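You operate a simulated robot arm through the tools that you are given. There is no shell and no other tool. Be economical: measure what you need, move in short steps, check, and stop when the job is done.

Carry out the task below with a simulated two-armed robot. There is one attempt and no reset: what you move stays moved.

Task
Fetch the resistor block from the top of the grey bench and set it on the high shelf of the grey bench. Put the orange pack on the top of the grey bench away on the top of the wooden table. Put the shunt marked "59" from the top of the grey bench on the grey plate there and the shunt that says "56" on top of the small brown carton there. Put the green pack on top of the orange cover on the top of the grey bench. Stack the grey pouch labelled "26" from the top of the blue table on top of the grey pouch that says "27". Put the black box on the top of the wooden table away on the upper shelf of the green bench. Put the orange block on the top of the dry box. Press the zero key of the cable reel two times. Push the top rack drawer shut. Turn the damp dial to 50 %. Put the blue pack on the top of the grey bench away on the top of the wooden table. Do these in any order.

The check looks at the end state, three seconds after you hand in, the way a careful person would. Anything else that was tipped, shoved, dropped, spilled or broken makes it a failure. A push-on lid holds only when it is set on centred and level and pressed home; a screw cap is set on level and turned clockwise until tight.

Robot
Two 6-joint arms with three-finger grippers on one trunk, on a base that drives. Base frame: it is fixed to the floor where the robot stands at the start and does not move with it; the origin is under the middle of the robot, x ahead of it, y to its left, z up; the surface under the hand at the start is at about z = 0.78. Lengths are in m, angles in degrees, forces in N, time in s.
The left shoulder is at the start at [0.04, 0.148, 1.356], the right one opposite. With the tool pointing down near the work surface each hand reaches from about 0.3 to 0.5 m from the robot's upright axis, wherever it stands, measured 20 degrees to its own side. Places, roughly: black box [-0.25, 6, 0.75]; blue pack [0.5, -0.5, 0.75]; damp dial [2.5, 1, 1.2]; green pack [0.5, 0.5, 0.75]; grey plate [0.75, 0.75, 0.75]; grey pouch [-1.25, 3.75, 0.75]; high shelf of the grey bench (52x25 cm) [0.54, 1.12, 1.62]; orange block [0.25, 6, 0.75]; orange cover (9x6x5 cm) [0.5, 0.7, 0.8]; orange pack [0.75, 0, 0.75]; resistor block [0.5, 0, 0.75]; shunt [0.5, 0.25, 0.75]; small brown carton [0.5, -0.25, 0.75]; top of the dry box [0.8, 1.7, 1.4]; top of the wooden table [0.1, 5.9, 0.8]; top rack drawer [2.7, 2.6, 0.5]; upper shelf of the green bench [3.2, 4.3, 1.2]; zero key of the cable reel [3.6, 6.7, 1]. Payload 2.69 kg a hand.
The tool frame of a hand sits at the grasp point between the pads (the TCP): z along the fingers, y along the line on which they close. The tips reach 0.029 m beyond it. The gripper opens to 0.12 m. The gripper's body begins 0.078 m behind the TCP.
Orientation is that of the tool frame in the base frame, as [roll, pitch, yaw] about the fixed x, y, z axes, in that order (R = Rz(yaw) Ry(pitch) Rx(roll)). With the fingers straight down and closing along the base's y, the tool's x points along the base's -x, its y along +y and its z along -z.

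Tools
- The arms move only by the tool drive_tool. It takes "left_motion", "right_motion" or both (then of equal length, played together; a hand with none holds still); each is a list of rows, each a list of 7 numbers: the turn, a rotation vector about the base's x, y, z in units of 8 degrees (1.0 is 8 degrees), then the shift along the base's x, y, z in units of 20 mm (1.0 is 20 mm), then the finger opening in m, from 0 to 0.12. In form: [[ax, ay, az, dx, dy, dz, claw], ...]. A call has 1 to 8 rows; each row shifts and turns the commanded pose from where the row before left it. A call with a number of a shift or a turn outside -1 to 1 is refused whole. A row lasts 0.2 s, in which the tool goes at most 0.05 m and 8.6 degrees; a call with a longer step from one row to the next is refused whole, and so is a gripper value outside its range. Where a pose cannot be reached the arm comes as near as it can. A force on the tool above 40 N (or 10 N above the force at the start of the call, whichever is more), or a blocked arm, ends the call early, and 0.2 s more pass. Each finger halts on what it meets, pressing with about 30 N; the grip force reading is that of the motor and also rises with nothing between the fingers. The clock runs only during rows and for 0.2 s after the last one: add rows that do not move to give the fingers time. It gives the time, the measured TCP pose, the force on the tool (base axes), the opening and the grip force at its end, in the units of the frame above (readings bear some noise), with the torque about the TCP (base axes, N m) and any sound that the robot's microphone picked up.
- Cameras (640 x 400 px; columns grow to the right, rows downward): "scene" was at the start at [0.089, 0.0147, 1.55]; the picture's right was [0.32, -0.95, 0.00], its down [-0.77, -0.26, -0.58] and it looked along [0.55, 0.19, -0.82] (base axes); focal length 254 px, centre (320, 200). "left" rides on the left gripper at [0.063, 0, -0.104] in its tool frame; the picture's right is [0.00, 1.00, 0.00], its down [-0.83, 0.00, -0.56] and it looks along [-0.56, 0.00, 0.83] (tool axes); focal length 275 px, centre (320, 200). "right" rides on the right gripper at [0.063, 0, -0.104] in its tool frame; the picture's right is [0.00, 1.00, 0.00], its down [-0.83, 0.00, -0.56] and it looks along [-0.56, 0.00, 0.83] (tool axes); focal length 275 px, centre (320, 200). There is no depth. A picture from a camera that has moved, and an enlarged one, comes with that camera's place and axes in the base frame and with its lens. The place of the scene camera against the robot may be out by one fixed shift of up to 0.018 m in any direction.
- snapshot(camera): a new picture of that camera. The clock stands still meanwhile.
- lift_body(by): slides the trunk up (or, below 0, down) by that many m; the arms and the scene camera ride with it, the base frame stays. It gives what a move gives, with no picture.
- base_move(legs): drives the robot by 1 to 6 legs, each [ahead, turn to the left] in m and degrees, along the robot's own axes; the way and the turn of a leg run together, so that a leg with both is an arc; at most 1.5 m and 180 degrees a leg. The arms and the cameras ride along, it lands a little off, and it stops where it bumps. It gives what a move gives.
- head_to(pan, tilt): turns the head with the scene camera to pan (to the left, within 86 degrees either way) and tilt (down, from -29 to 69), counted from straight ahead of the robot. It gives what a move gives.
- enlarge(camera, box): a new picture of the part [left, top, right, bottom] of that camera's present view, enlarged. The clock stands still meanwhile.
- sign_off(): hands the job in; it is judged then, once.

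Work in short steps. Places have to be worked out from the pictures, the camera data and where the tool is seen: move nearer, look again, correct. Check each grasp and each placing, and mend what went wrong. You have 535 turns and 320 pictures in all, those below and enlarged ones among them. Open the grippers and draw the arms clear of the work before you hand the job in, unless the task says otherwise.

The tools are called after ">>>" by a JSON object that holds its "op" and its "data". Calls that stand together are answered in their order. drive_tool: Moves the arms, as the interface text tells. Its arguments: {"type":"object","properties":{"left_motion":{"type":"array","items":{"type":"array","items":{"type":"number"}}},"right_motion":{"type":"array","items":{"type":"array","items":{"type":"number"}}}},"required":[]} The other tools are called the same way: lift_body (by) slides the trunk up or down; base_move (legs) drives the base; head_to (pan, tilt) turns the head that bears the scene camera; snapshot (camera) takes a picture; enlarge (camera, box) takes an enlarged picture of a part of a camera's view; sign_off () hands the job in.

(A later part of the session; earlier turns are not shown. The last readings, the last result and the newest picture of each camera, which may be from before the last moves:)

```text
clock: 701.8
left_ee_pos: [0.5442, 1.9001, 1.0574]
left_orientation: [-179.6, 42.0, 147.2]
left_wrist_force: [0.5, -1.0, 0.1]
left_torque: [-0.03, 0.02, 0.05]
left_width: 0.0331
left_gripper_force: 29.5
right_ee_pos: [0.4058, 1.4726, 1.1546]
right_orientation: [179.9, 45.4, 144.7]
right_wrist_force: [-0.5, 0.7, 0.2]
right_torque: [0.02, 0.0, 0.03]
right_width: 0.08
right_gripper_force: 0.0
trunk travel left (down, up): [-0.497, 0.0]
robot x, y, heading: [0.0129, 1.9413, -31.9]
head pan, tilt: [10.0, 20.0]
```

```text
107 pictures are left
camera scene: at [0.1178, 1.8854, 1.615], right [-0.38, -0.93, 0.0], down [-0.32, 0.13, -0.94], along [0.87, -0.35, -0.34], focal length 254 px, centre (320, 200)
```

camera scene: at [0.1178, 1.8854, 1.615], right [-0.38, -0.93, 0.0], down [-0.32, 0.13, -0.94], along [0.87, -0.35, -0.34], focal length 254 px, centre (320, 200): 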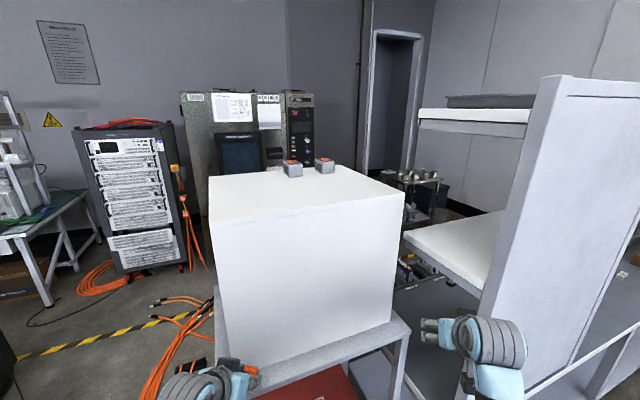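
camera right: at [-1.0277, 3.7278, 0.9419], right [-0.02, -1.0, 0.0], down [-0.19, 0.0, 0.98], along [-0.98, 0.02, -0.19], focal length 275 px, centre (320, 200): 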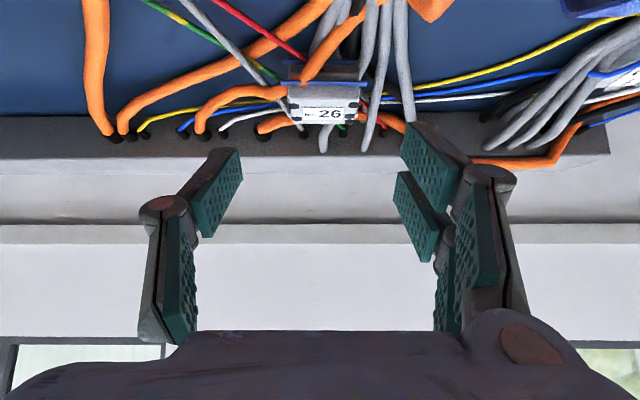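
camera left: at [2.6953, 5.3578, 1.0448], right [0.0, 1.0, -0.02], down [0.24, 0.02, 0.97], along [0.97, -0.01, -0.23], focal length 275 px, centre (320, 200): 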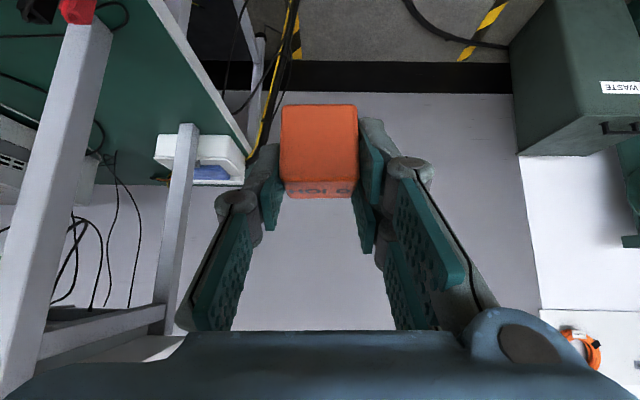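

Back off 0.25, raise the block above the top (z≈1.5) in free space, then come in.

>>> {"op": "base_move", "data": {"legs": [[-0.25, 0]]}}

>>> {"op": "drive_tool", "data": {"left_motion": [[0, 0, 0, 0, 0, 1, 0.02], [0, 0, 0, 0, 0, 1, 0.02], [0, 0, 0, 0, 0, 1, 0.02], [0, 0, 0, 0, 0, 1, 0.02], [0, 0, 0, 0, 0, 1, 0.02], [0, 0, 0, 0, 0, 1, 0.02], [0, 0, 0, 0, 0, 1, 0.02], [0, 0, 0, 0, 0, 1, 0.02]]}}

>>> {"op": "drive_tool", "data": {"left_motion": [[0, 0, 0, 0, 0, 1, 0.02], [0, 0, 0, 0, 0, 1, 0.02], [0, 0, 0, 0, 0, 1, 0.02], [0, 0, 0, 0, 0, 1, 0.02], [0, 0, 0, 0, 0, 1, 0.02], [0, 0, 0, 0, 0, 1, 0.02], [0, 0, 0, 0, 0, 1, 0.02], [0, 0, 0, 0, 0, 1, 0.02]]}}

>>> {"op": "drive_tool", "data": {"left_motion": [[0, 0, 0, 0, 0, 1, 0.02], [0, 0, 0, 0, 0, 1, 0.02], [0, 0, 0, 0, 0, 1, 0.02], [0, 0, 0, 0, 0, 1, 0.02], [0, 0, 0, 0, 0, 1, 0.02], [0, 0, 0, 0, 0, 1, 0.02], [0, 0, 0, 0, 0, 1, 0.02], [0, 0, 0, 0, 0, 0, 0.02]]}}

```text
clock: 703.6
left_ee_pos: [0.3327, 2.0311, 1.0551]
left_orientation: [-179.5, 41.9, 147.2]
left_wrist_force: [-0.7, 0.5, -1.7]
left_torque: [0.01, -0.01, 0.01]
left_width: 0.0333
left_gripper_force: 30.0
right_ee_pos: [0.1929, 1.6045, 1.1516]
right_orientation: [179.9, 45.2, 144.6]
right_wrist_force: [0.5, -0.9, -0.8]
right_torque: [0.0, 0.0, -0.02]
right_width: 0.08
right_gripper_force: 0.1
trunk travel left (down, up): [-0.497, 0.0]
robot x, y, heading: [-0.2005, 2.0746, -32.2]
head pan, tilt: [10.0, 20.0]
```

```text
clock: 705.5
left_ee_pos: [0.3467, 2.04, 1.1991]
left_orientation: [-179.4, 42.2, 147.2]
left_wrist_force: [-0.1, 0.4, -0.8]
left_torque: [-0.02, -0.04, -0.01]
left_width: 0.0333
left_gripper_force: 29.8
left hand out of reach, approached as far as the arm can: row 7, 8
right_ee_pos: [0.1907, 1.6061, 1.1547]
right_orientation: [180.0, 45.3, 144.5]
right_wrist_force: [1.1, 0.0, -0.7]
right_torque: [0.0, -0.01, 0.02]
right_width: 0.0801
right_gripper_force: 0.0
trunk travel left (down, up): [-0.497, 0.0]
robot x, y, heading: [-0.2006, 2.0747, -32.1]
head pan, tilt: [10.0, 20.0]
```

```text
clock: 707.2
left_ee_pos: [0.42, 2.0723, 1.2865]
left_orientation: [-179.4, 42.2, 147.0]
left_wrist_force: [-0.2, 0.3, -0.4]
left_torque: [-0.01, 0.01, -0.02]
left_width: 0.0332
left_gripper_force: 29.7
left hand out of reach, approached as far as the arm can: row 1, 2, 3, 4, 5, 6, 7, 8
right_ee_pos: [0.1911, 1.6053, 1.1548]
right_orientation: [180.0, 45.4, 144.6]
right_wrist_force: [-0.5, -0.2, 0.3]
right_torque: [0.01, -0.04, 0.03]
right_width: 0.0801
right_gripper_force: 0.1
trunk travel left (down, up): [-0.497, 0.0]
robot x, y, heading: [-0.1981, 2.0751, -32.1]
head pan, tilt: [10.0, 20.0]
```

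```text
clock: 709.0
left_ee_pos: [0.4762, 2.0755, 1.3947]
left_orientation: [-179.5, 42.2, 147.0]
left_wrist_force: [-0.2, 0.4, -0.6]
left_torque: [-0.01, 0.0, 0.0]
left_width: 0.0335
left_gripper_force: 30.1
left hand out of reach, approached as far as the arm can: row 1, 2, 3, 4, 5, 6, 7
right_ee_pos: [0.1911, 1.6066, 1.1542]
right_orientation: [179.9, 45.4, 144.6]
right_wrist_force: [1.3, -0.3, -0.6]
right_torque: [-0.06, -0.01, 0.01]
right_width: 0.0801
right_gripper_force: 0.2
trunk travel left (down, up): [-0.497, 0.0]
robot x, y, heading: [-0.2003, 2.0732, -32.4]
head pan, tilt: [10.0, 20.0]
```

>>> {"op": "drive_tool", "data": {"left_motion": [[0, 0, 0, 0, 0, 1, 0.02], [0, 0, 0, 0, 0, 1, 0.02], [0, 0, 0, 0, 0, 1, 0.02], [0, 0, 0, 0, 0, 1, 0.02], [0, 0, 0, 0, 0, 1, 0.02], [0, 0, 0, 0, 0, 0, 0.02]]}}

```text
clock: 710.5
left_ee_pos: [0.4797, 2.0722, 1.4928]
left_orientation: [-179.5, 42.1, 147.1]
left_wrist_force: [-0.2, 0.6, -1.3]
left_torque: [-0.02, -0.01, 0.0]
left_width: 0.0333
left_gripper_force: 30.3
left hand out of reach, approached as far as the arm can: row 1
right_ee_pos: [0.1907, 1.6068, 1.1539]
right_orientation: [179.9, 45.5, 144.5]
right_wrist_force: [0.4, -1.1, -0.2]
right_torque: [0.01, 0.0, -0.02]
right_width: 0.0801
right_gripper_force: 0.0
trunk travel left (down, up): [-0.497, 0.0]
robot x, y, heading: [-0.1965, 2.0748, -32.2]
head pan, tilt: [10.0, 20.0]
```

At z≈1.49. Tuck the right hand in for clearance, aim the left hand slightly right, then approach: turn +27°, ahead 0.27, turn back.

>>> {"op": "drive_tool", "data": {"left_motion": [[0, 0, 0, -0.15, -1, 0, 0.02], [0, 0, 0, -0.15, -1, 0, 0.02], [0, 0, 0, -0.15, -1, 0, 0.02], [0, 0, 0, -0.15, -1, 0, 0.02], [0, 0, 0, -0.15, -1, 0, 0.02], [0, 0, 0, -0.15, -1, 0, 0.02], [0, 0, 0, -0.15, -1, 0, 0.02], [0, 0, 0, -0.15, -1, 0, 0.02]], "right_motion": [[0, 0, 0, -1, 0, -1, 0.05], [0, 0, 0, -1, 0, -1, 0.05], [0, 0, 0, -1, 0, -1, 0.05], [0, 0, 0, -1, 0, -1, 0.05], [0, 0, 0, -1, 0, -1, 0.05], [0, 0, 0, -1, 0, -1, 0.05], [0, 0, 0, -1, 0, -1, 0.05], [0, 0, 0, -1, 0, -1, 0.05]]}}

>>> {"op": "base_move", "data": {"legs": [[0, 27], [0.26, 0]]}}

>>> {"op": "snapshot", "data": {"camera": "scene"}}

```text
clock: 712.2
left_ee_pos: [0.4528, 1.9125, 1.4942]
left_orientation: [-179.7, 42.2, 147.0]
left_wrist_force: [-0.9, -0.7, -0.2]
left_torque: [-0.01, 0.01, 0.04]
left_width: 0.0328
left_gripper_force: 30.8
right_ee_pos: [0.0299, 1.6049, 0.9935]
right_orientation: [179.7, 45.6, 144.3]
right_wrist_force: [-0.1, 0.7, -0.2]
right_torque: [-0.02, -0.04, 0.03]
right_width: 0.05
right_gripper_force: 0.1
trunk travel left (down, up): [-0.497, 0.0]
robot x, y, heading: [-0.198, 2.072, -32.4]
head pan, tilt: [10.0, 20.0]
```

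```text
clock: 715.4
left_ee_pos: [0.7046, 2.1999, 1.4968]
left_orientation: [-179.4, 42.4, 173.8]
left_wrist_force: [-0.3, -0.4, 0.0]
left_torque: [0.0, -0.05, 0.01]
left_width: 0.0331
left_gripper_force: 29.9
right_ee_pos: [0.4673, 1.7338, 0.9962]
right_orientation: [179.8, 45.8, 171.2]
right_wrist_force: [-0.3, -0.2, 0.3]
right_torque: [-0.01, -0.02, 0.02]
right_width: 0.05
right_gripper_force: 0.0
trunk travel left (down, up): [-0.497, 0.0]
robot x, y, heading: [0.0543, 2.0529, -5.3]
head pan, tilt: [10.0, 20.0]
```

```text
106 pictures are left
camera scene: at [0.1609, 2.0465, 1.6154], right [0.08, -1.0, 0.0], down [-0.34, -0.03, -0.94], along [0.94, 0.07, -0.34], focal length 254 px, centre (320, 200)
```

scene: 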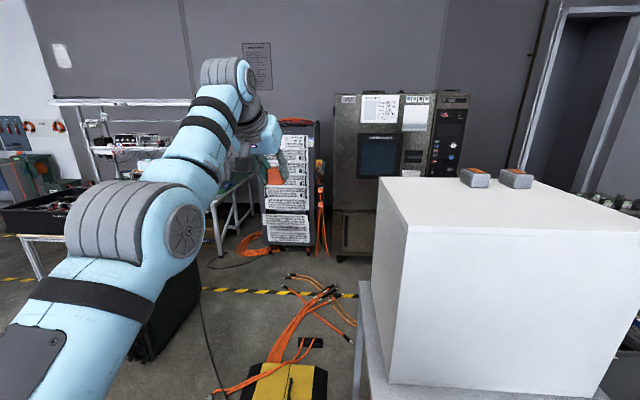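

Now turn −32° to swing the block over the dry box top.

>>> {"op": "base_move", "data": {"legs": [[0, -33]]}}

>>> {"op": "head_to", "data": {"pan": 20, "tilt": 15}}

>>> {"op": "snapshot", "data": {"camera": "scene"}}

>>> {"op": "snapshot", "data": {"camera": "left"}}

```text
clock: 717.4
left_ee_pos: [0.6876, 1.8202, 1.4936]
left_orientation: [-179.5, 42.1, 140.9]
left_wrist_force: [0.2, -0.3, 0.2]
left_torque: [-0.02, -0.03, -0.02]
left_width: 0.0332
left_gripper_force: 29.9
right_ee_pos: [0.2344, 1.5589, 0.994]
right_orientation: [179.9, 45.4, 138.4]
right_wrist_force: [-0.9, -0.1, 0.1]
right_torque: [0.0, 0.01, 0.02]
right_width: 0.0504
right_gripper_force: 0.1
trunk travel left (down, up): [-0.497, 0.0]
robot x, y, heading: [0.0518, 2.0518, -38.6]
head pan, tilt: [10.0, 20.0]
```

```text
clock: 718.1
left_ee_pos: [0.6855, 1.8205, 1.4937]
left_orientation: [-179.5, 42.0, 140.9]
left_wrist_force: [-0.1, 0.3, -0.7]
left_torque: [-0.02, 0.01, -0.03]
left_width: 0.0331
left_gripper_force: 29.9
right_ee_pos: [0.2331, 1.5596, 0.9934]
right_orientation: [179.9, 45.4, 138.4]
right_wrist_force: [0.5, 0.7, 0.2]
right_torque: [-0.01, 0.03, 0.0]
right_width: 0.0501
right_gripper_force: 0.1
trunk travel left (down, up): [-0.497, 0.0]
robot x, y, heading: [0.0526, 2.0523, -38.4]
head pan, tilt: [20.0, 15.0]
```

```text
105 pictures are left
camera scene: at [0.1587, 1.9989, 1.6231], right [-0.32, -0.95, 0.0], down [-0.25, 0.08, -0.97], along [0.92, -0.31, -0.26], focal length 254 px, centre (320, 200)
```

scene: 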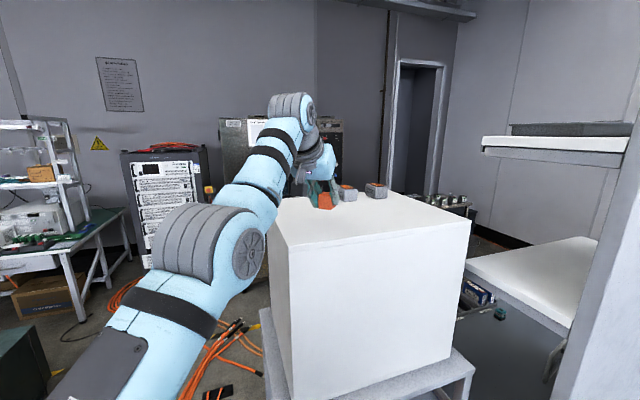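

```text
104 pictures are left
camera left: at [0.5975, 1.8953, 1.5292], right [0.64, 0.77, 0.0], down [0.19, -0.15, 0.97], along [0.75, -0.62, -0.24], focal length 275 px, centre (320, 200)
```

left: 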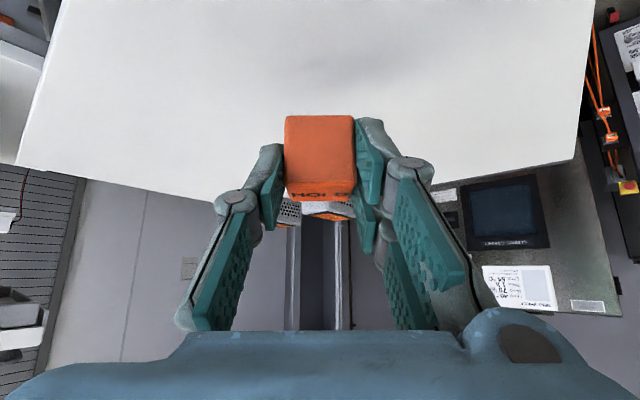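

Over the top. Move slightly further in and lower toward z≈1.43.

>>> {"op": "drive_tool", "data": {"left_motion": [[0, 0, 0, 0.8, -0.8, -0.5, 0.02], [0, 0, 0, 0.8, -0.8, -0.5, 0.02], [0, 0, 0, 0, 0, -0.8, 0.02], [0, 0, 0, 0, 0, -0.8, 0.02], [0, 0, 0, 0, 0, -0.3, 0.02], [0, 0, 0, 0, 0, 0, 0.02]]}}

```text
clock: 719.0
left_ee_pos: [0.7006, 1.8038, 1.457]
left_orientation: [-179.7, 43.8, 140.8]
left_wrist_force: [-2.2, 0.4, 6.9]
left_torque: [0.1, 0.08, 0.01]
left_width: 0.0333
left_gripper_force: 30.0
left hand out of reach, approached as far as the arm can: row 1, 2
right_ee_pos: [0.2324, 1.5575, 0.9949]
right_orientation: [179.8, 45.5, 138.4]
right_wrist_force: [0.1, 0.4, -0.1]
right_torque: [0.04, 0.03, 0.01]
right_width: 0.0501
right_gripper_force: 0.1
trunk travel left (down, up): [-0.497, 0.0]
robot x, y, heading: [0.0522, 2.0491, -38.5]
head pan, tilt: [20.0, 15.0]
stopped in row 4 (left hand): the force on the tool passed its limit at 51 N (the readings are from after the stop); the commanded pose is now the measured one
```

Contact (top is z≈1.43). Relax a touch, open and lift.

>>> {"op": "drive_tool", "data": {"left_motion": [[0, 0, 0, 0, 0, 0.05, 0.02], [0, 0, 0, 0, 0, 0, 0.05], [0, 0, 0, 0, 0, 0, 0.06], [0, 0, 0, -0.3, 0.25, 0.6, 0.06], [0, 0, 0, -0.3, 0.25, 0.6, 0.06], [0, 0, 0, -0.3, 0.25, 0.8, 0.06]]}}

>>> {"op": "snapshot", "data": {"camera": "left"}}

```text
clock: 720.4
left_ee_pos: [0.685, 1.8208, 1.4976]
left_orientation: [-179.6, 43.6, 140.9]
left_wrist_force: [-0.4, 0.2, 0.3]
left_torque: [-0.01, 0.04, 0.0]
left_width: 0.0605
left_gripper_force: 0.0
right_ee_pos: [0.2326, 1.5586, 0.9953]
right_orientation: [179.8, 45.5, 138.4]
right_wrist_force: [-0.1, 0.4, 0.2]
right_torque: [-0.05, 0.01, -0.01]
right_width: 0.05
right_gripper_force: 0.0
trunk travel left (down, up): [-0.497, 0.0]
robot x, y, heading: [0.0531, 2.0493, -38.5]
head pan, tilt: [20.0, 15.0]
```

```text
103 pictures are left
camera left: at [0.5938, 1.8947, 1.529], right [0.64, 0.77, 0.0], down [0.17, -0.14, 0.98], along [0.75, -0.62, -0.22], focal length 275 px, centre (320, 200)
```

left: 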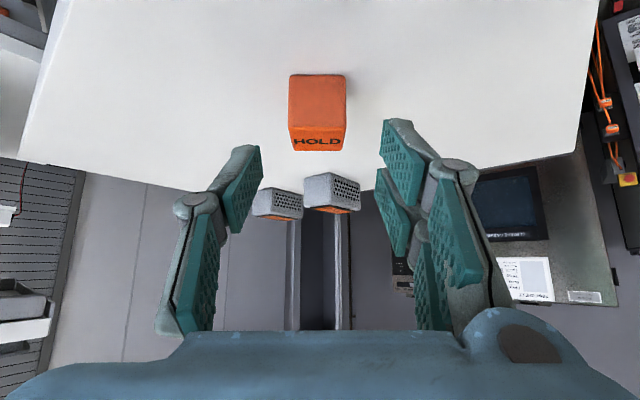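

The orange block is on the dry box. Withdraw, and head for the chamber and rack by the south end of the grey bench (north side is blocked by crates and cables).

>>> {"op": "base_move", "data": {"legs": [[0, 33], [-0.4, 0]]}}

>>> {"op": "drive_tool", "data": {"left_motion": [[0, 0, 0, 0, 0, -1, 0.02], [0, 0, 0, 0, 0, -1, 0.02], [0, 0, 0, 0, 0, -1, 0.02], [0, 0, 0, 0, 0, -1, 0.02], [0, 0, 0, 0, 0, -1, 0.02], [0, 0, 0, 0, 0, -1, 0.02], [0, 0, 0, 0, 0, -1, 0.02], [0, 0, 0, 0, 0, -1, 0.02]]}}

>>> {"op": "drive_tool", "data": {"left_motion": [[0, 0, 0, -0.5, 0, -1, 0.02], [0, 0, 0, -0.5, 0, -1, 0.02], [0, 0, 0, -0.5, 0, -1, 0.02], [0, 0, 0, -0.5, 0, -1, 0.02], [0, 0, 0, -0.5, 0, -1, 0.02], [0, 0, 0, -0.5, 0, -1, 0.02], [0, 0, 0, -0.5, 0, -1, 0.02], [0, 0, 0, -0.5, 0, -1, 0.02]]}}

>>> {"op": "base_move", "data": {"legs": [[0, -85]]}}

>>> {"op": "head_to", "data": {"pan": 20, "tilt": 20}}

>>> {"op": "snapshot", "data": {"camera": "scene"}}

```text
clock: 724.5
left_ee_pos: [0.3119, 2.2388, 1.4932]
left_orientation: [-179.6, 43.6, 174.1]
left_wrist_force: [0.1, 0.0, 0.5]
left_torque: [0.01, 0.05, -0.02]
left_width: 0.0599
left_gripper_force: 0.1
right_ee_pos: [0.0764, 1.774, 0.9928]
right_orientation: [179.8, 45.2, 171.5]
right_wrist_force: [0.1, 0.2, -0.3]
right_torque: [-0.01, 0.05, 0.01]
right_width: 0.0502
right_gripper_force: 0.1
trunk travel left (down, up): [-0.497, 0.0]
robot x, y, heading: [-0.3479, 2.088, -5.2]
head pan, tilt: [20.0, 15.0]
```

```text
clock: 726.3
left_ee_pos: [0.3081, 2.2391, 1.3343]
left_orientation: [-179.8, 43.5, 174.0]
left_wrist_force: [0.1, 0.4, -1.0]
left_torque: [0.01, 0.0, 0.04]
left_width: 0.02
left_gripper_force: 0.0
right_ee_pos: [0.0728, 1.7737, 0.9937]
right_orientation: [179.8, 45.4, 171.4]
right_wrist_force: [0.2, -0.1, 1.0]
right_torque: [0.0, 0.01, 0.01]
right_width: 0.0501
right_gripper_force: 0.0
trunk travel left (down, up): [-0.497, 0.0]
robot x, y, heading: [-0.3434, 2.0872, -5.2]
head pan, tilt: [20.0, 15.0]
```

```text
clock: 728.1
left_ee_pos: [0.2273, 2.2385, 1.1778]
left_orientation: [-179.7, 43.7, 174.0]
left_wrist_force: [-0.4, 0.9, 0.0]
left_torque: [-0.04, 0.01, 0.01]
left_width: 0.0202
left_gripper_force: 0.1
right_ee_pos: [0.0719, 1.7726, 0.9941]
right_orientation: [179.8, 45.4, 171.5]
right_wrist_force: [0.0, -0.2, -0.1]
right_torque: [0.01, 0.02, -0.01]
right_width: 0.05
right_gripper_force: 0.2
trunk travel left (down, up): [-0.497, 0.0]
robot x, y, heading: [-0.3463, 2.0872, -5.4]
head pan, tilt: [20.0, 15.0]
```

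```text
clock: 732.0
left_ee_pos: [-0.1299, 1.5327, 1.178]
left_orientation: [-179.8, 43.7, 90.4]
left_wrist_force: [0.5, 0.0, 0.5]
left_torque: [0.03, 0.0, 0.01]
left_width: 0.0202
left_gripper_force: 0.1
right_ee_pos: [-0.6108, 1.6368, 0.9934]
right_orientation: [179.9, 45.3, 87.8]
right_wrist_force: [-0.2, -0.6, 1.0]
right_torque: [0.0, -0.03, 0.0]
right_width: 0.05
right_gripper_force: 0.1
trunk travel left (down, up): [-0.497, 0.0]
robot x, y, heading: [-0.3475, 2.0862, -89.0]
head pan, tilt: [20.0, 15.0]
```

```text
clock: 732.7
left_ee_pos: [-0.1294, 1.5342, 1.1787]
left_orientation: [-179.7, 43.5, 90.4]
left_wrist_force: [0.3, -0.2, 0.2]
left_torque: [0.03, 0.01, 0.0]
left_width: 0.02
left_gripper_force: 0.0
right_ee_pos: [-0.611, 1.6363, 0.9947]
right_orientation: [180.0, 45.4, 87.8]
right_wrist_force: [0.1, 0.5, 0.0]
right_torque: [0.0, -0.03, 0.02]
right_width: 0.05
right_gripper_force: 0.1
trunk travel left (down, up): [-0.497, 0.0]
robot x, y, heading: [-0.3449, 2.0899, -89.1]
head pan, tilt: [20.0, 20.0]
```

```text
102 pictures are left
camera scene: at [-0.3118, 1.9715, 1.615], right [-0.93, -0.36, 0.0], down [-0.12, 0.32, -0.94], along [0.34, -0.88, -0.34], focal length 254 px, centre (320, 200)
```

scene: 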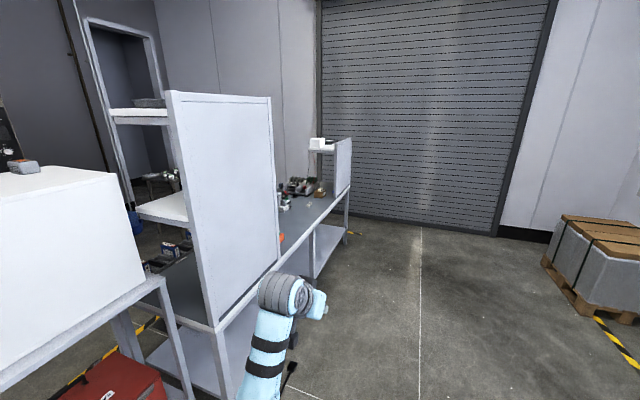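

Drive south along the west side and inspect the gap at the bench's south end.

>>> {"op": "base_move", "data": {"legs": [[1.5, 0], [1.35, 0]]}}

>>> {"op": "head_to", "data": {"pan": 60, "tilt": 30}}

>>> {"op": "snapshot", "data": {"camera": "scene"}}

```text
clock: 746.5
left_ee_pos: [-0.0683, -1.3196, 1.1784]
left_orientation: [-179.7, 43.6, 90.6]
left_wrist_force: [-0.5, 0.2, 0.3]
left_torque: [0.0, -0.01, 0.02]
left_width: 0.0201
left_gripper_force: 0.1
right_ee_pos: [-0.5496, -1.2191, 0.994]
right_orientation: [179.7, 45.4, 88.2]
right_wrist_force: [-0.6, -0.3, -0.1]
right_torque: [0.01, 0.01, -0.01]
right_width: 0.0498
right_gripper_force: 0.1
trunk travel left (down, up): [-0.497, 0.0]
robot x, y, heading: [-0.2847, -0.7695, -88.5]
head pan, tilt: [20.0, 20.0]
```

```text
clock: 747.6
left_ee_pos: [-0.0687, -1.3204, 1.1771]
left_orientation: [-179.7, 43.6, 90.6]
left_wrist_force: [0.4, -0.3, -0.2]
left_torque: [-0.02, -0.03, -0.04]
left_width: 0.0199
left_gripper_force: 0.0
right_ee_pos: [-0.5492, -1.2197, 0.9934]
right_orientation: [179.8, 45.4, 88.2]
right_wrist_force: [0.8, -0.4, -0.1]
right_torque: [0.0, 0.01, -0.01]
right_width: 0.0502
right_gripper_force: 0.1
trunk travel left (down, up): [-0.497, 0.0]
robot x, y, heading: [-0.2862, -0.7688, -88.7]
head pan, tilt: [60.0, 30.0]
```

```text
101 pictures are left
camera scene: at [-0.2061, -0.84, 1.5989], right [-0.48, -0.88, 0.0], down [-0.44, 0.24, -0.87], along [0.76, -0.42, -0.5], focal length 254 px, centre (320, 200)
```

scene: 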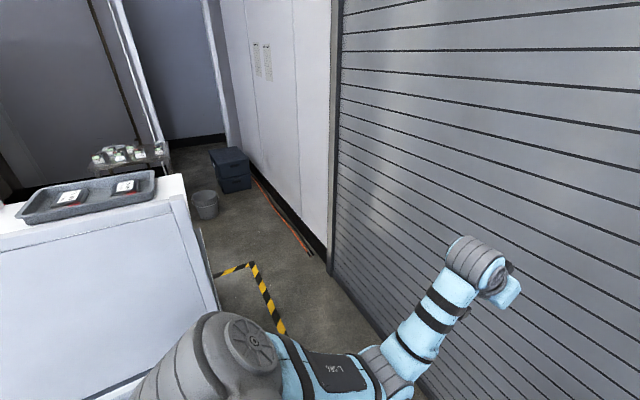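

The gap is ~0.87 m (y −0.78…−1.65). I'll line up at y≈−1.2 by reversing, then drive east through it.

>>> {"op": "base_move", "data": {"legs": [[0, -91], [0.3, 0], [0, -90], [-0.43, 0], [0, -90]]}}

>>> {"op": "base_move", "data": {"legs": [[1.2, 0], [0.95, 0]]}}

>>> {"op": "head_to", "data": {"pan": 60, "tilt": 20}}

>>> {"op": "snapshot", "data": {"camera": "scene"}}

```text
clock: 763.3
left_ee_pos: [-0.0259, -0.9949, 1.1784]
left_orientation: [-179.7, 43.7, 179.2]
left_wrist_force: [-0.9, -0.3, -0.4]
left_torque: [-0.01, -0.01, -0.03]
left_width: 0.02
left_gripper_force: 0.1
right_ee_pos: [-0.1385, -1.4732, 0.9938]
right_orientation: [179.9, 45.4, 176.7]
right_wrist_force: [-0.7, 0.4, 0.3]
right_torque: [0.01, 0.0, -0.03]
right_width: 0.0499
right_gripper_force: 0.2
trunk travel left (down, up): [-0.497, 0.0]
robot x, y, heading: [-0.5858, -1.1984, 0.1]
head pan, tilt: [60.0, 30.0]
```

```text
clock: 773.9
left_ee_pos: [2.1157, -1.0751, 1.1788]
left_orientation: [-179.6, 43.8, 176.3]
left_wrist_force: [0.2, 0.3, 0.1]
left_torque: [0.0, 0.03, -0.01]
left_width: 0.0203
left_gripper_force: 0.0
right_ee_pos: [1.9801, -1.5458, 0.9949]
right_orientation: [179.8, 45.6, 173.9]
right_wrist_force: [0.7, -0.1, -0.1]
right_torque: [-0.01, 0.03, -0.01]
right_width: 0.0498
right_gripper_force: 0.1
trunk travel left (down, up): [-0.497, 0.0]
robot x, y, heading: [1.5476, -1.2491, -3.2]
head pan, tilt: [60.0, 30.0]
```

```text
clock: 774.6
left_ee_pos: [2.1163, -1.0742, 1.1778]
left_orientation: [-179.7, 43.7, 176.4]
left_wrist_force: [0.1, -0.1, 0.0]
left_torque: [-0.03, -0.02, 0.0]
left_width: 0.0201
left_gripper_force: 0.2
right_ee_pos: [1.9814, -1.5472, 0.9937]
right_orientation: [179.8, 45.5, 174.0]
right_wrist_force: [0.9, 0.5, -0.4]
right_torque: [-0.01, 0.01, 0.01]
right_width: 0.0499
right_gripper_force: 0.0
trunk travel left (down, up): [-0.497, 0.0]
robot x, y, heading: [1.5476, -1.2524, -2.9]
head pan, tilt: [60.0, 20.0]
```

```text
100 pictures are left
camera scene: at [1.6202, -1.1828, 1.6149], right [0.84, -0.54, 0.0], down [-0.19, -0.29, -0.94], along [0.51, 0.79, -0.34], focal length 254 px, centre (320, 200)
```

scene: 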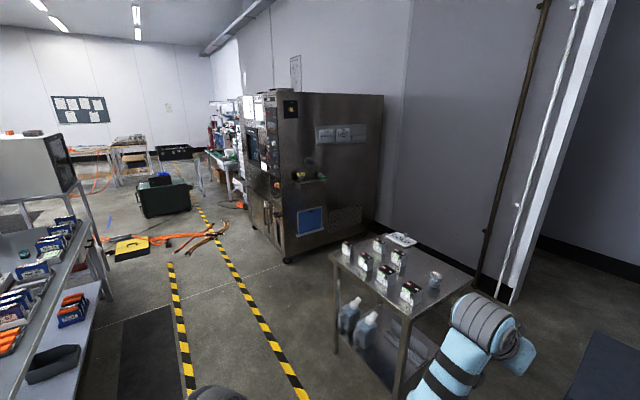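

Through. Drive north to stand in front of the chamber's control column.

>>> {"op": "base_move", "data": {"legs": [[0, 85], [1.5, 0], [0.65, 0], [0, -82]]}}

>>> {"op": "head_to", "data": {"pan": 0, "tilt": 15}}

>>> {"op": "snapshot", "data": {"camera": "scene"}}

```text
clock: 792.3
left_ee_pos: [2.3643, 1.0833, 1.1776]
left_orientation: [-179.8, 43.6, -179.2]
left_wrist_force: [1.1, 0.9, 0.0]
left_torque: [0.03, 0.0, 0.02]
left_width: 0.0202
left_gripper_force: 0.1
right_ee_pos: [2.2639, 0.6019, 0.9934]
right_orientation: [179.9, 45.4, 178.4]
right_wrist_force: [0.1, -1.7, 0.7]
right_torque: [0.0, -0.01, -0.01]
right_width: 0.0502
right_gripper_force: 0.0
trunk travel left (down, up): [-0.497, 0.0]
robot x, y, heading: [1.8155, 0.8639, 1.5]
head pan, tilt: [60.0, 20.0]
```

```text
clock: 793.6
left_ee_pos: [2.3632, 1.0822, 1.1788]
left_orientation: [-179.7, 43.6, -179.2]
left_wrist_force: [0.9, -1.1, -0.2]
left_torque: [-0.04, -0.06, -0.01]
left_width: 0.0201
left_gripper_force: 0.2
right_ee_pos: [2.2654, 0.601, 0.9938]
right_orientation: [179.8, 45.4, 178.4]
right_wrist_force: [-0.4, 0.2, -0.4]
right_torque: [0.0, 0.02, 0.03]
right_width: 0.0498
right_gripper_force: 0.0
trunk travel left (down, up): [-0.497, 0.0]
robot x, y, heading: [1.8118, 0.865, 1.7]
head pan, tilt: [0.0, 15.0]
```

```text
99 pictures are left
camera scene: at [1.926, 0.8573, 1.6231], right [0.03, -1.0, 0.0], down [-0.26, -0.01, -0.97], along [0.97, 0.03, -0.26], focal length 254 px, centre (320, 200)
```

scene: 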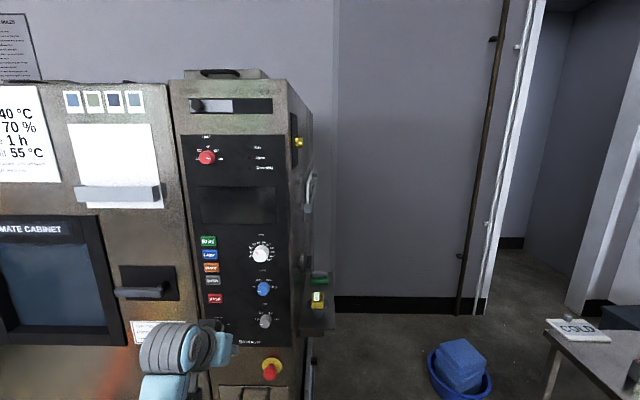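

>>> {"op": "enlarge", "data": {"camera": "scene", "box": [165, 225, 325, 325]}}

>>> {"op": "enlarge", "data": {"camera": "scene", "box": [225, 230, 305, 280]}}

```text
4.00 times, centred on (245, 275) of scene
camera zoom: at [1.926, 0.8573, 1.6231], right [0.03, -1.0, 0.0], down [-0.26, -0.01, -0.97], along [0.97, 0.03, -0.26], focal length 1017 px, centre (620, -100)
```

zoom: 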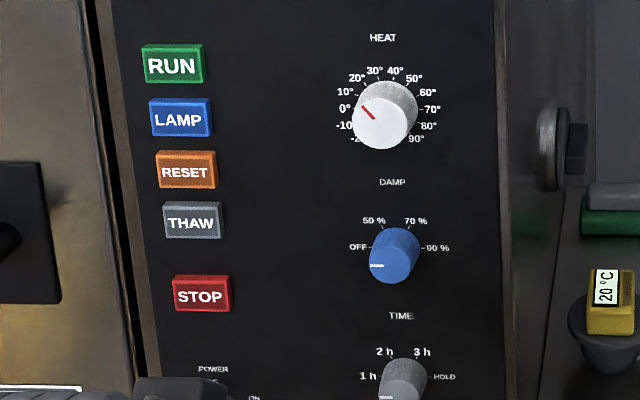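

```text
8.00 times, centred on (265, 255) of scene
camera zoom: at [1.926, 0.8573, 1.6231], right [0.03, -1.0, 0.0], down [-0.26, -0.01, -0.97], along [0.97, 0.03, -0.26], focal length 2033 px, centre (760, -240)
```

zoom: 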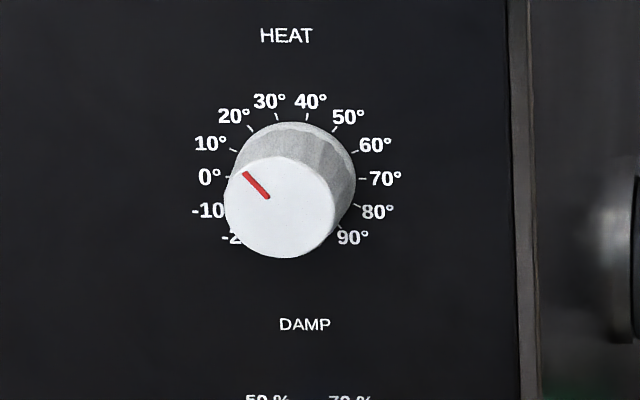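

DAMP dial: blue knob, pointer at OFF (9 o'clock); 50 % is one step (≈60°) clockwise. Turn the left tool to horizontal, pointing at the panel, and look.

>>> {"op": "drive_tool", "data": {"left_motion": [[0, -0.97, 0, 0, -0.4, 0.15, 0.07], [0, -0.97, 0, 0, -0.4, 0.15, 0.07], [0, -0.97, 0, 0, -0.4, 0.15, 0.07], [0, -0.97, 0, 0, -0.4, 0.15, 0.07], [0, -0.97, 0, 0, -0.4, 0.15, 0.07], [0, -0.97, 0, 0, -0.4, 0.2, 0.07], [0, 0, 0, 0, 0, 0, 0.07]]}}

>>> {"op": "snapshot", "data": {"camera": "left"}}

```text
clock: 795.2
left_ee_pos: [2.3637, 1.0355, 1.1977]
left_orientation: [-50.6, 89.6, -50.4]
left_wrist_force: [1.0, -0.9, 0.3]
left_torque: [0.02, 0.0, 0.01]
left_width: 0.07
left_gripper_force: 0.1
right_ee_pos: [2.2649, 0.6004, 0.9942]
right_orientation: [179.9, 45.4, 178.4]
right_wrist_force: [0.5, 0.1, -0.2]
right_torque: [-0.02, -0.03, 0.02]
right_width: 0.0501
right_gripper_force: 0.1
trunk travel left (down, up): [-0.497, 0.0]
robot x, y, heading: [1.8114, 0.862, 1.3]
head pan, tilt: [0.0, 15.0]
```

```text
96 pictures are left
camera left: at [2.2605, 1.0357, 1.134], right [-0.01, 1.0, 0.0], down [-0.56, 0.0, 0.83], along [0.83, 0.0, 0.56], focal length 275 px, centre (320, 200)
```

left: 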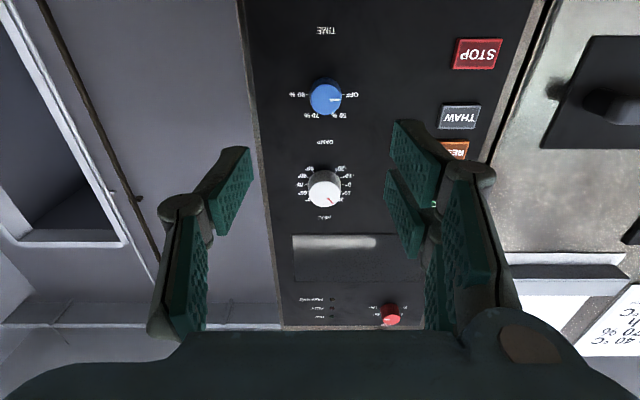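

Knob ≈(2.55, 1.041, 1.203). Pre-roll the gripper −30° about x, align, and advance part way.

>>> {"op": "drive_tool", "data": {"left_motion": [[-0.95, 0, 0, 0.5, 0.25, 0.25, 0.07], [-0.95, 0, 0, 0.5, 0, 0, 0.07], [-0.95, 0, 0, 0.8, 0, 0, 0.07], [-0.9, 0, 0, 0.8, 0, 0, 0.07], [0, 0, 0, 0.9, 0, 0, 0.07], [0, 0, 0, 0.9, 0, 0, 0.07], [0, 0, 0, 0, 0, 0, 0.07]]}}

>>> {"op": "snapshot", "data": {"camera": "left"}}

>>> {"op": "enlarge", "data": {"camera": "scene", "box": [165, 225, 325, 325]}}

```text
clock: 796.8
left_ee_pos: [2.4524, 1.0399, 1.2024]
left_orientation: [-89.9, 59.4, -89.7]
left_wrist_force: [-0.3, 0.2, 0.7]
left_torque: [0.0, 0.01, 0.05]
left_width: 0.07
left_gripper_force: 0.2
right_ee_pos: [2.2639, 0.6015, 0.9955]
right_orientation: [179.8, 45.4, 178.3]
right_wrist_force: [0.3, 0.8, -0.4]
right_torque: [0.0, 0.01, 0.02]
right_width: 0.05
right_gripper_force: 0.1
trunk travel left (down, up): [-0.497, 0.0]
robot x, y, heading: [1.8139, 0.8602, 1.7]
head pan, tilt: [0.0, 15.0]
```

```text
95 pictures are left
camera left: at [2.3492, 1.0079, 1.1482], right [0.0, 0.86, -0.5], down [-0.56, 0.42, 0.72], along [0.83, 0.28, 0.48], focal length 275 px, centre (320, 200)
```

left: 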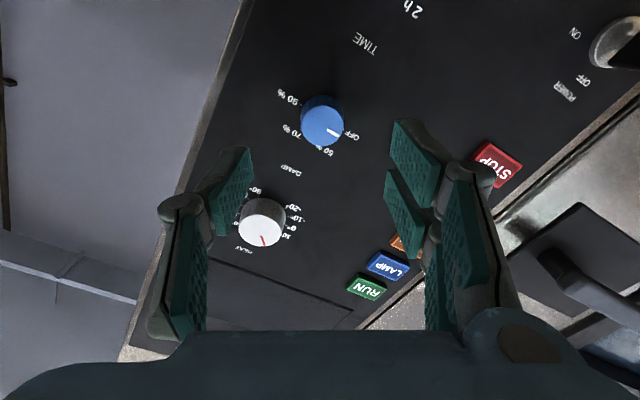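

```text
4.00 times, centred on (245, 275) of scene
camera zoom: at [1.9259, 0.857, 1.6231], right [0.03, -1.0, 0.0], down [-0.26, -0.01, -0.97], along [0.97, 0.03, -0.26], focal length 1017 px, centre (620, -100)
```

zoom: 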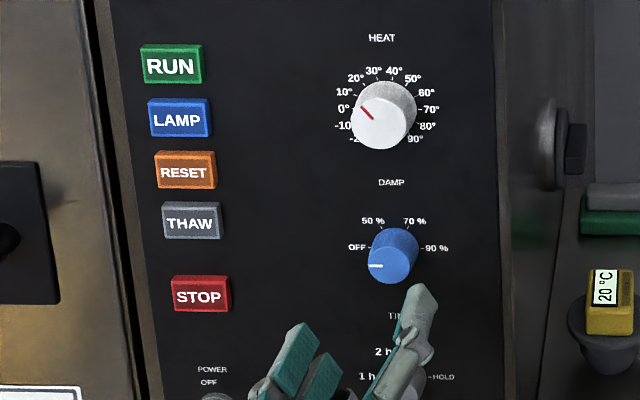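

Aligned. Advance to x≈2.52 (tips just short of the panel) and close on the knob.

>>> {"op": "drive_tool", "data": {"left_motion": [[0, 0, 0, 0.9, 0, -0.1, 0.07], [0, 0, 0, 0.9, 0, -0.05, 0.07], [0, 0, 0, 0.9, 0, 0, 0.07], [0, 0, 0, 0.65, 0, 0, 0.07], [0, 0, 0, 0, 0, 0, 0.07]]}}

>>> {"op": "snapshot", "data": {"camera": "left"}}

```text
clock: 798.0
left_ee_pos: [2.52, 1.0401, 1.2004]
left_orientation: [-89.9, 59.4, -89.5]
left_wrist_force: [-0.5, 0.1, 0.4]
left_torque: [0.0, 0.01, 0.02]
left_width: 0.0699
left_gripper_force: 0.0
right_ee_pos: [2.2641, 0.6006, 0.9934]
right_orientation: [179.9, 45.5, 178.3]
right_wrist_force: [0.0, -0.1, 0.6]
right_torque: [-0.02, 0.0, -0.01]
right_width: 0.0498
right_gripper_force: 0.0
trunk travel left (down, up): [-0.497, 0.0]
robot x, y, heading: [1.8141, 0.859, 1.6]
head pan, tilt: [0.0, 15.0]
```

```text
93 pictures are left
camera left: at [2.4162, 1.0075, 1.1453], right [0.0, 0.86, -0.5], down [-0.56, 0.42, 0.72], along [0.83, 0.28, 0.48], focal length 275 px, centre (320, 200)
```

left: 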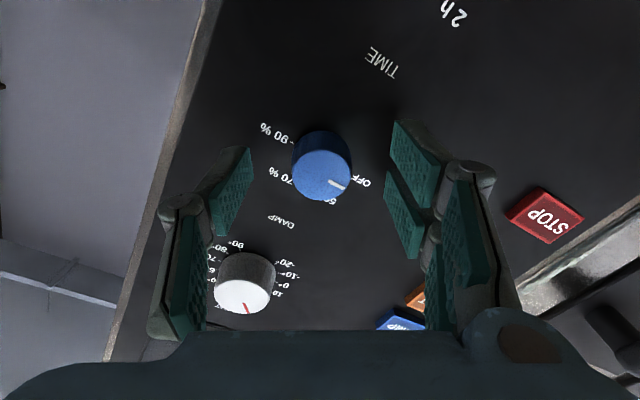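

Close gently on the knob.

>>> {"op": "drive_tool", "data": {"left_motion": [[0, 0, 0, 0.1, 0, 0, 0.04], [0, 0, 0, 0, 0, 0, 0.02], [0, 0, 0, 0, 0, 0, 0.02], [0, 0, 0, 0, 0, 0, 0.02]]}}

>>> {"op": "snapshot", "data": {"camera": "left"}}

```text
clock: 799.0
left_ee_pos: [2.5218, 1.0403, 1.199]
left_orientation: [-90.0, 59.4, -89.8]
left_wrist_force: [-0.7, 1.7, -1.6]
left_torque: [0.05, -0.06, 0.25]
left_width: 0.0301
left_gripper_force: 45.4
right_ee_pos: [2.2646, 0.6014, 0.9937]
right_orientation: [179.8, 45.4, 178.3]
right_wrist_force: [-0.7, -0.4, -0.6]
right_torque: [0.04, 0.03, -0.01]
right_width: 0.0498
right_gripper_force: 0.2
trunk travel left (down, up): [-0.497, 0.0]
robot x, y, heading: [1.8149, 0.8605, 1.4]
head pan, tilt: [0.0, 15.0]
```

```text
92 pictures are left
camera left: at [2.4181, 1.008, 1.1449], right [0.0, 0.86, -0.5], down [-0.56, 0.42, 0.72], along [0.83, 0.28, 0.48], focal length 275 px, centre (320, 200)
```

left: 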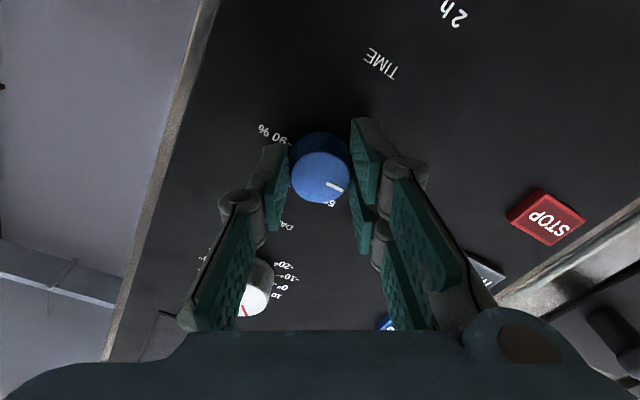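

Grip is firm. Roll +60° about x (clockwise seen from the front).

>>> {"op": "drive_tool", "data": {"left_motion": [[0.94, 0, 0, 0, 0, 0, 0.02], [0.94, 0, 0, 0, 0, 0, 0.02], [0.94, 0, 0, 0, 0, 0, 0.02], [0.94, 0, 0, 0, 0, 0, 0.02]]}}

>>> {"op": "snapshot", "data": {"camera": "left"}}

```text
clock: 800.0
left_ee_pos: [2.522, 1.0428, 1.1979]
left_orientation: [-73.5, 89.6, -73.2]
left_wrist_force: [1.9, 7.2, 0.6]
left_torque: [-0.04, 1.01, 0.11]
left_width: 0.0305
left_gripper_force: 45.0
right_ee_pos: [2.2638, 0.6029, 0.9945]
right_orientation: [-180.0, 45.4, 178.3]
right_wrist_force: [-0.6, -0.1, -0.4]
right_torque: [0.0, 0.0, -0.01]
right_width: 0.0499
right_gripper_force: 0.0
trunk travel left (down, up): [-0.497, 0.0]
robot x, y, heading: [1.8129, 0.8646, 1.6]
head pan, tilt: [0.0, 15.0]
```

```text
91 pictures are left
camera left: at [2.4181, 1.0419, 1.1354], right [-0.01, 1.0, 0.0], down [-0.56, 0.0, 0.83], along [0.83, 0.01, 0.56], focal length 275 px, centre (320, 200)
```

left: 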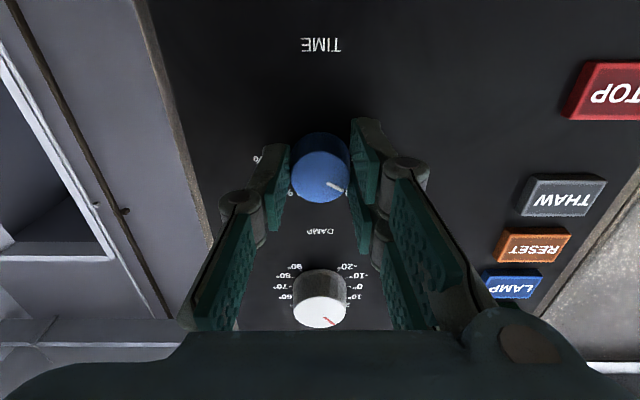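

The knob follows. Roll the remaining 30°.

>>> {"op": "drive_tool", "data": {"left_motion": [[0.94, 0, 0, 0, 0, 0, 0.02], [0.94, 0, 0, 0, 0, 0, 0.02], [0.94, 0, 0, 0, 0, 0, 0.02], [0.94, 0, 0, 0, 0, 0, 0.02], [0, 0, 0, 0, 0, 0, 0.02]]}}

>>> {"op": "snapshot", "data": {"camera": "left"}}

>>> {"op": "enlarge", "data": {"camera": "scene", "box": [215, 240, 311, 300]}}

```text
clock: 801.2
left_ee_pos: [2.5209, 1.0451, 1.1989]
left_orientation: [89.5, 60.5, 89.6]
left_wrist_force: [4.8, 13.8, 3.8]
left_torque: [-0.12, 0.53, 0.86]
left_width: 0.0303
left_gripper_force: 44.9
right_ee_pos: [2.2663, 0.6046, 0.9944]
right_orientation: [-179.8, 45.4, 178.5]
right_wrist_force: [1.0, 0.2, 0.1]
right_torque: [0.01, -0.03, -0.01]
right_width: 0.0502
right_gripper_force: 0.1
trunk travel left (down, up): [-0.497, 0.0]
robot x, y, heading: [1.8105, 0.864, 1.5]
head pan, tilt: [0.0, 15.0]
```

```text
90 pictures are left
camera left: at [2.4182, 1.076, 1.1439], right [-0.01, 0.87, 0.5], down [-0.56, -0.41, 0.72], along [0.83, -0.27, 0.49], focal length 275 px, centre (320, 200)
```

left: 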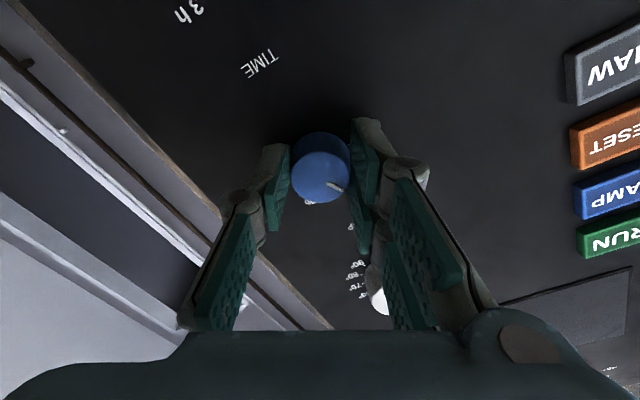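

```text
6.67 times, centred on (263, 270) of scene
camera zoom: at [1.9269, 0.8629, 1.623], right [0.03, -1.0, 0.0], down [-0.26, -0.01, -0.97], along [0.97, 0.03, -0.26], focal length 1694 px, centre (700, -267)
```

zoom: 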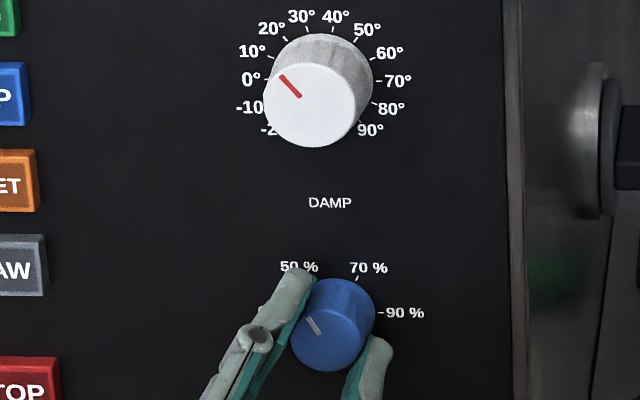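

Looks right. Release, back off, and check the pointer.

>>> {"op": "drive_tool", "data": {"left_motion": [[0, 0, 0, 0, 0, 0, 0.06], [0, 0, 0, 0, 0, 0, 0.07], [0, 0, 0, 0, 0, 0, 0.07], [0, 0, 0, -1, 0, 0, 0.07], [0, 0, 0, -1, 0, 0, 0.07], [0, 0, 0, -1, 0, 0, 0.07], [0, 0, 0, -1, 0, -0.5, 0.07], [0, 0, 0, -1, 0.5, -0.5, 0.07]]}}

>>> {"op": "enlarge", "data": {"camera": "scene", "box": [225, 255, 305, 305]}}

>>> {"op": "snapshot", "data": {"camera": "left"}}

```text
clock: 803.0
left_ee_pos: [2.4203, 1.0488, 1.1809]
left_orientation: [89.3, 60.5, 89.4]
left_wrist_force: [0.0, 0.7, -0.8]
left_torque: [0.0, -0.02, 0.0]
left_width: 0.0701
left_gripper_force: 0.1
right_ee_pos: [2.2643, 0.601, 0.9949]
right_orientation: [179.8, 45.4, 178.3]
right_wrist_force: [0.1, 0.2, 0.1]
right_torque: [-0.01, 0.0, -0.05]
right_width: 0.0499
right_gripper_force: 0.1
trunk travel left (down, up): [-0.497, 0.0]
robot x, y, heading: [1.8153, 0.8605, 1.3]
head pan, tilt: [0.0, 15.0]
```

```text
8.00 times, centred on (265, 280) of scene
camera zoom: at [1.9248, 0.8578, 1.6232], right [0.03, -1.0, 0.0], down [-0.26, -0.01, -0.97], along [0.97, 0.03, -0.26], focal length 2033 px, centre (760, -440)
```

zoom: 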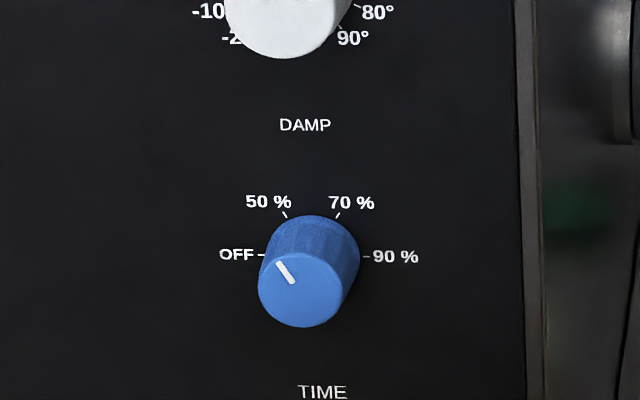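

```text
87 pictures are left
camera left: at [2.3168, 1.081, 1.1257], right [0.0, 0.87, 0.5], down [-0.56, -0.42, 0.72], along [0.83, -0.28, 0.49], focal length 275 px, centre (320, 200)
```

left: 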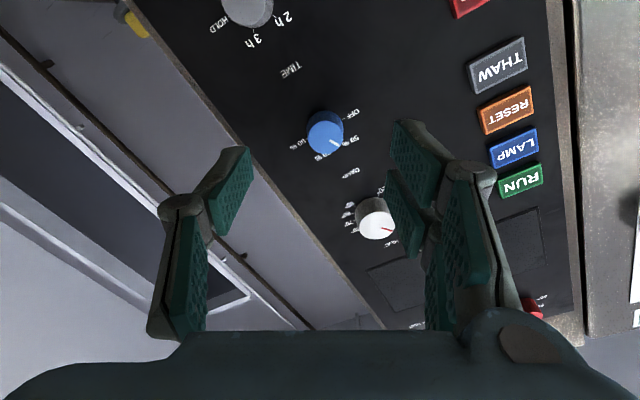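

Pointer is ~132°, the 50 % tick ~121°: about 11° more is needed. Re-grip and turn a little further.

>>> {"op": "drive_tool", "data": {"left_motion": [[-0.9, 0, 0, 1, -0.5, 0.5, 0.07], [-0.9, 0, 0, 1, -0.1, 0.5, 0.07], [-0.9, 0, 0, 1, -0.1, 0, 0.07], [0, 0, 0, 1, 0, 0, 0.07], [0, 0, 0, 1, 0, 0, 0.07], [0, 0, 0, 0, 0, 0, 0.07]]}}

>>> {"op": "snapshot", "data": {"camera": "left"}}

```text
clock: 804.4
left_ee_pos: [2.5216, 1.035, 1.198]
left_orientation: [88.4, 82.0, 88.6]
left_wrist_force: [-0.8, 0.3, -0.1]
left_torque: [0.02, 0.0, -0.03]
left_width: 0.07
left_gripper_force: 0.0
right_ee_pos: [2.2647, 0.6015, 0.9936]
right_orientation: [179.8, 45.4, 178.3]
right_wrist_force: [0.0, -0.1, 0.6]
right_torque: [-0.02, -0.01, 0.0]
right_width: 0.0501
right_gripper_force: 0.0
trunk travel left (down, up): [-0.497, 0.0]
robot x, y, heading: [1.8111, 0.8626, 1.4]
head pan, tilt: [0.0, 15.0]
```

```text
86 pictures are left
camera left: at [2.418, 1.0439, 1.1359], right [0.0, 0.99, 0.14], down [-0.56, -0.12, 0.82], along [0.83, -0.08, 0.55], focal length 275 px, centre (320, 200)
```

left: 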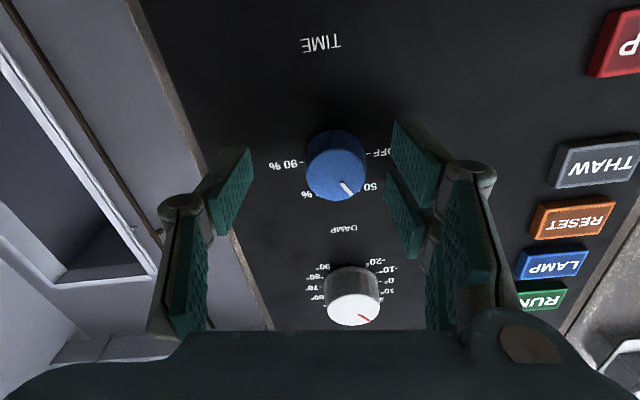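

Shift +8 mm y to centre, close, and roll about +13°.

>>> {"op": "drive_tool", "data": {"left_motion": [[0, 0, 0, 0.05, 0.4, 0, 0.07], [0, 0, 0, 0, 0, 0, 0.04], [0, 0, 0, 0, 0, 0, 0.02], [0, 0, 0, 0, 0, 0, 0.02], [0, 0, 0, 0, 0, 0, 0.02]]}}

>>> {"op": "drive_tool", "data": {"left_motion": [[0.8, 0, 0, 0, 0, 0, 0.02], [0.8, 0, 0, 0, 0, 0, 0.02], [0, 0, 0, 0, 0, 0, 0.02]]}}

>>> {"op": "enlarge", "data": {"camera": "scene", "box": [225, 255, 305, 305]}}

```text
clock: 805.6
left_ee_pos: [2.5221, 1.0424, 1.1976]
left_orientation: [88.5, 82.0, 88.7]
left_wrist_force: [2.4, 1.8, 1.5]
left_torque: [-0.04, 0.18, 0.1]
left_width: 0.0305
left_gripper_force: 44.5
right_ee_pos: [2.2652, 0.6018, 0.9954]
right_orientation: [179.9, 45.4, 178.3]
right_wrist_force: [0.9, 0.1, 0.3]
right_torque: [-0.01, -0.02, -0.02]
right_width: 0.0498
right_gripper_force: 0.1
trunk travel left (down, up): [-0.497, 0.0]
robot x, y, heading: [1.8108, 0.8644, 1.3]
head pan, tilt: [0.0, 15.0]
```

```text
clock: 806.4
left_ee_pos: [2.5222, 1.0438, 1.1976]
left_orientation: [89.3, 69.1, 89.5]
left_wrist_force: [3.0, 3.3, 4.0]
left_torque: [-0.04, 0.48, 0.19]
left_width: 0.0302
left_gripper_force: 44.9
right_ee_pos: [2.2655, 0.6015, 0.9941]
right_orientation: [179.9, 45.4, 178.4]
right_wrist_force: [0.2, 0.3, -0.2]
right_torque: [0.03, -0.04, 0.0]
right_width: 0.0498
right_gripper_force: 0.1
trunk travel left (down, up): [-0.497, 0.0]
robot x, y, heading: [1.8124, 0.8627, 1.5]
head pan, tilt: [0.0, 15.0]
```

```text
8.00 times, centred on (265, 280) of scene
camera zoom: at [1.9266, 0.8582, 1.6231], right [0.03, -1.0, 0.0], down [-0.26, -0.01, -0.97], along [0.97, 0.03, -0.26], focal length 2033 px, centre (760, -440)
```

zoom: 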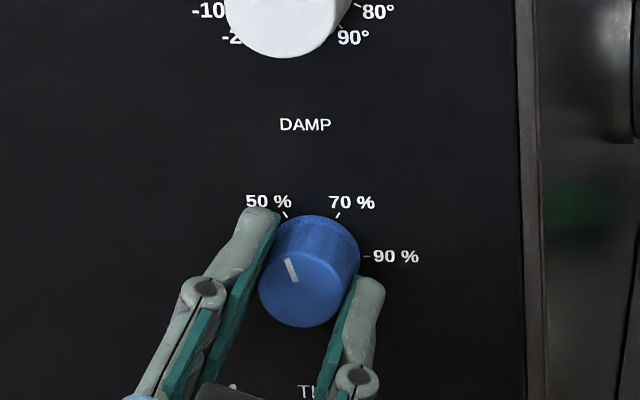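

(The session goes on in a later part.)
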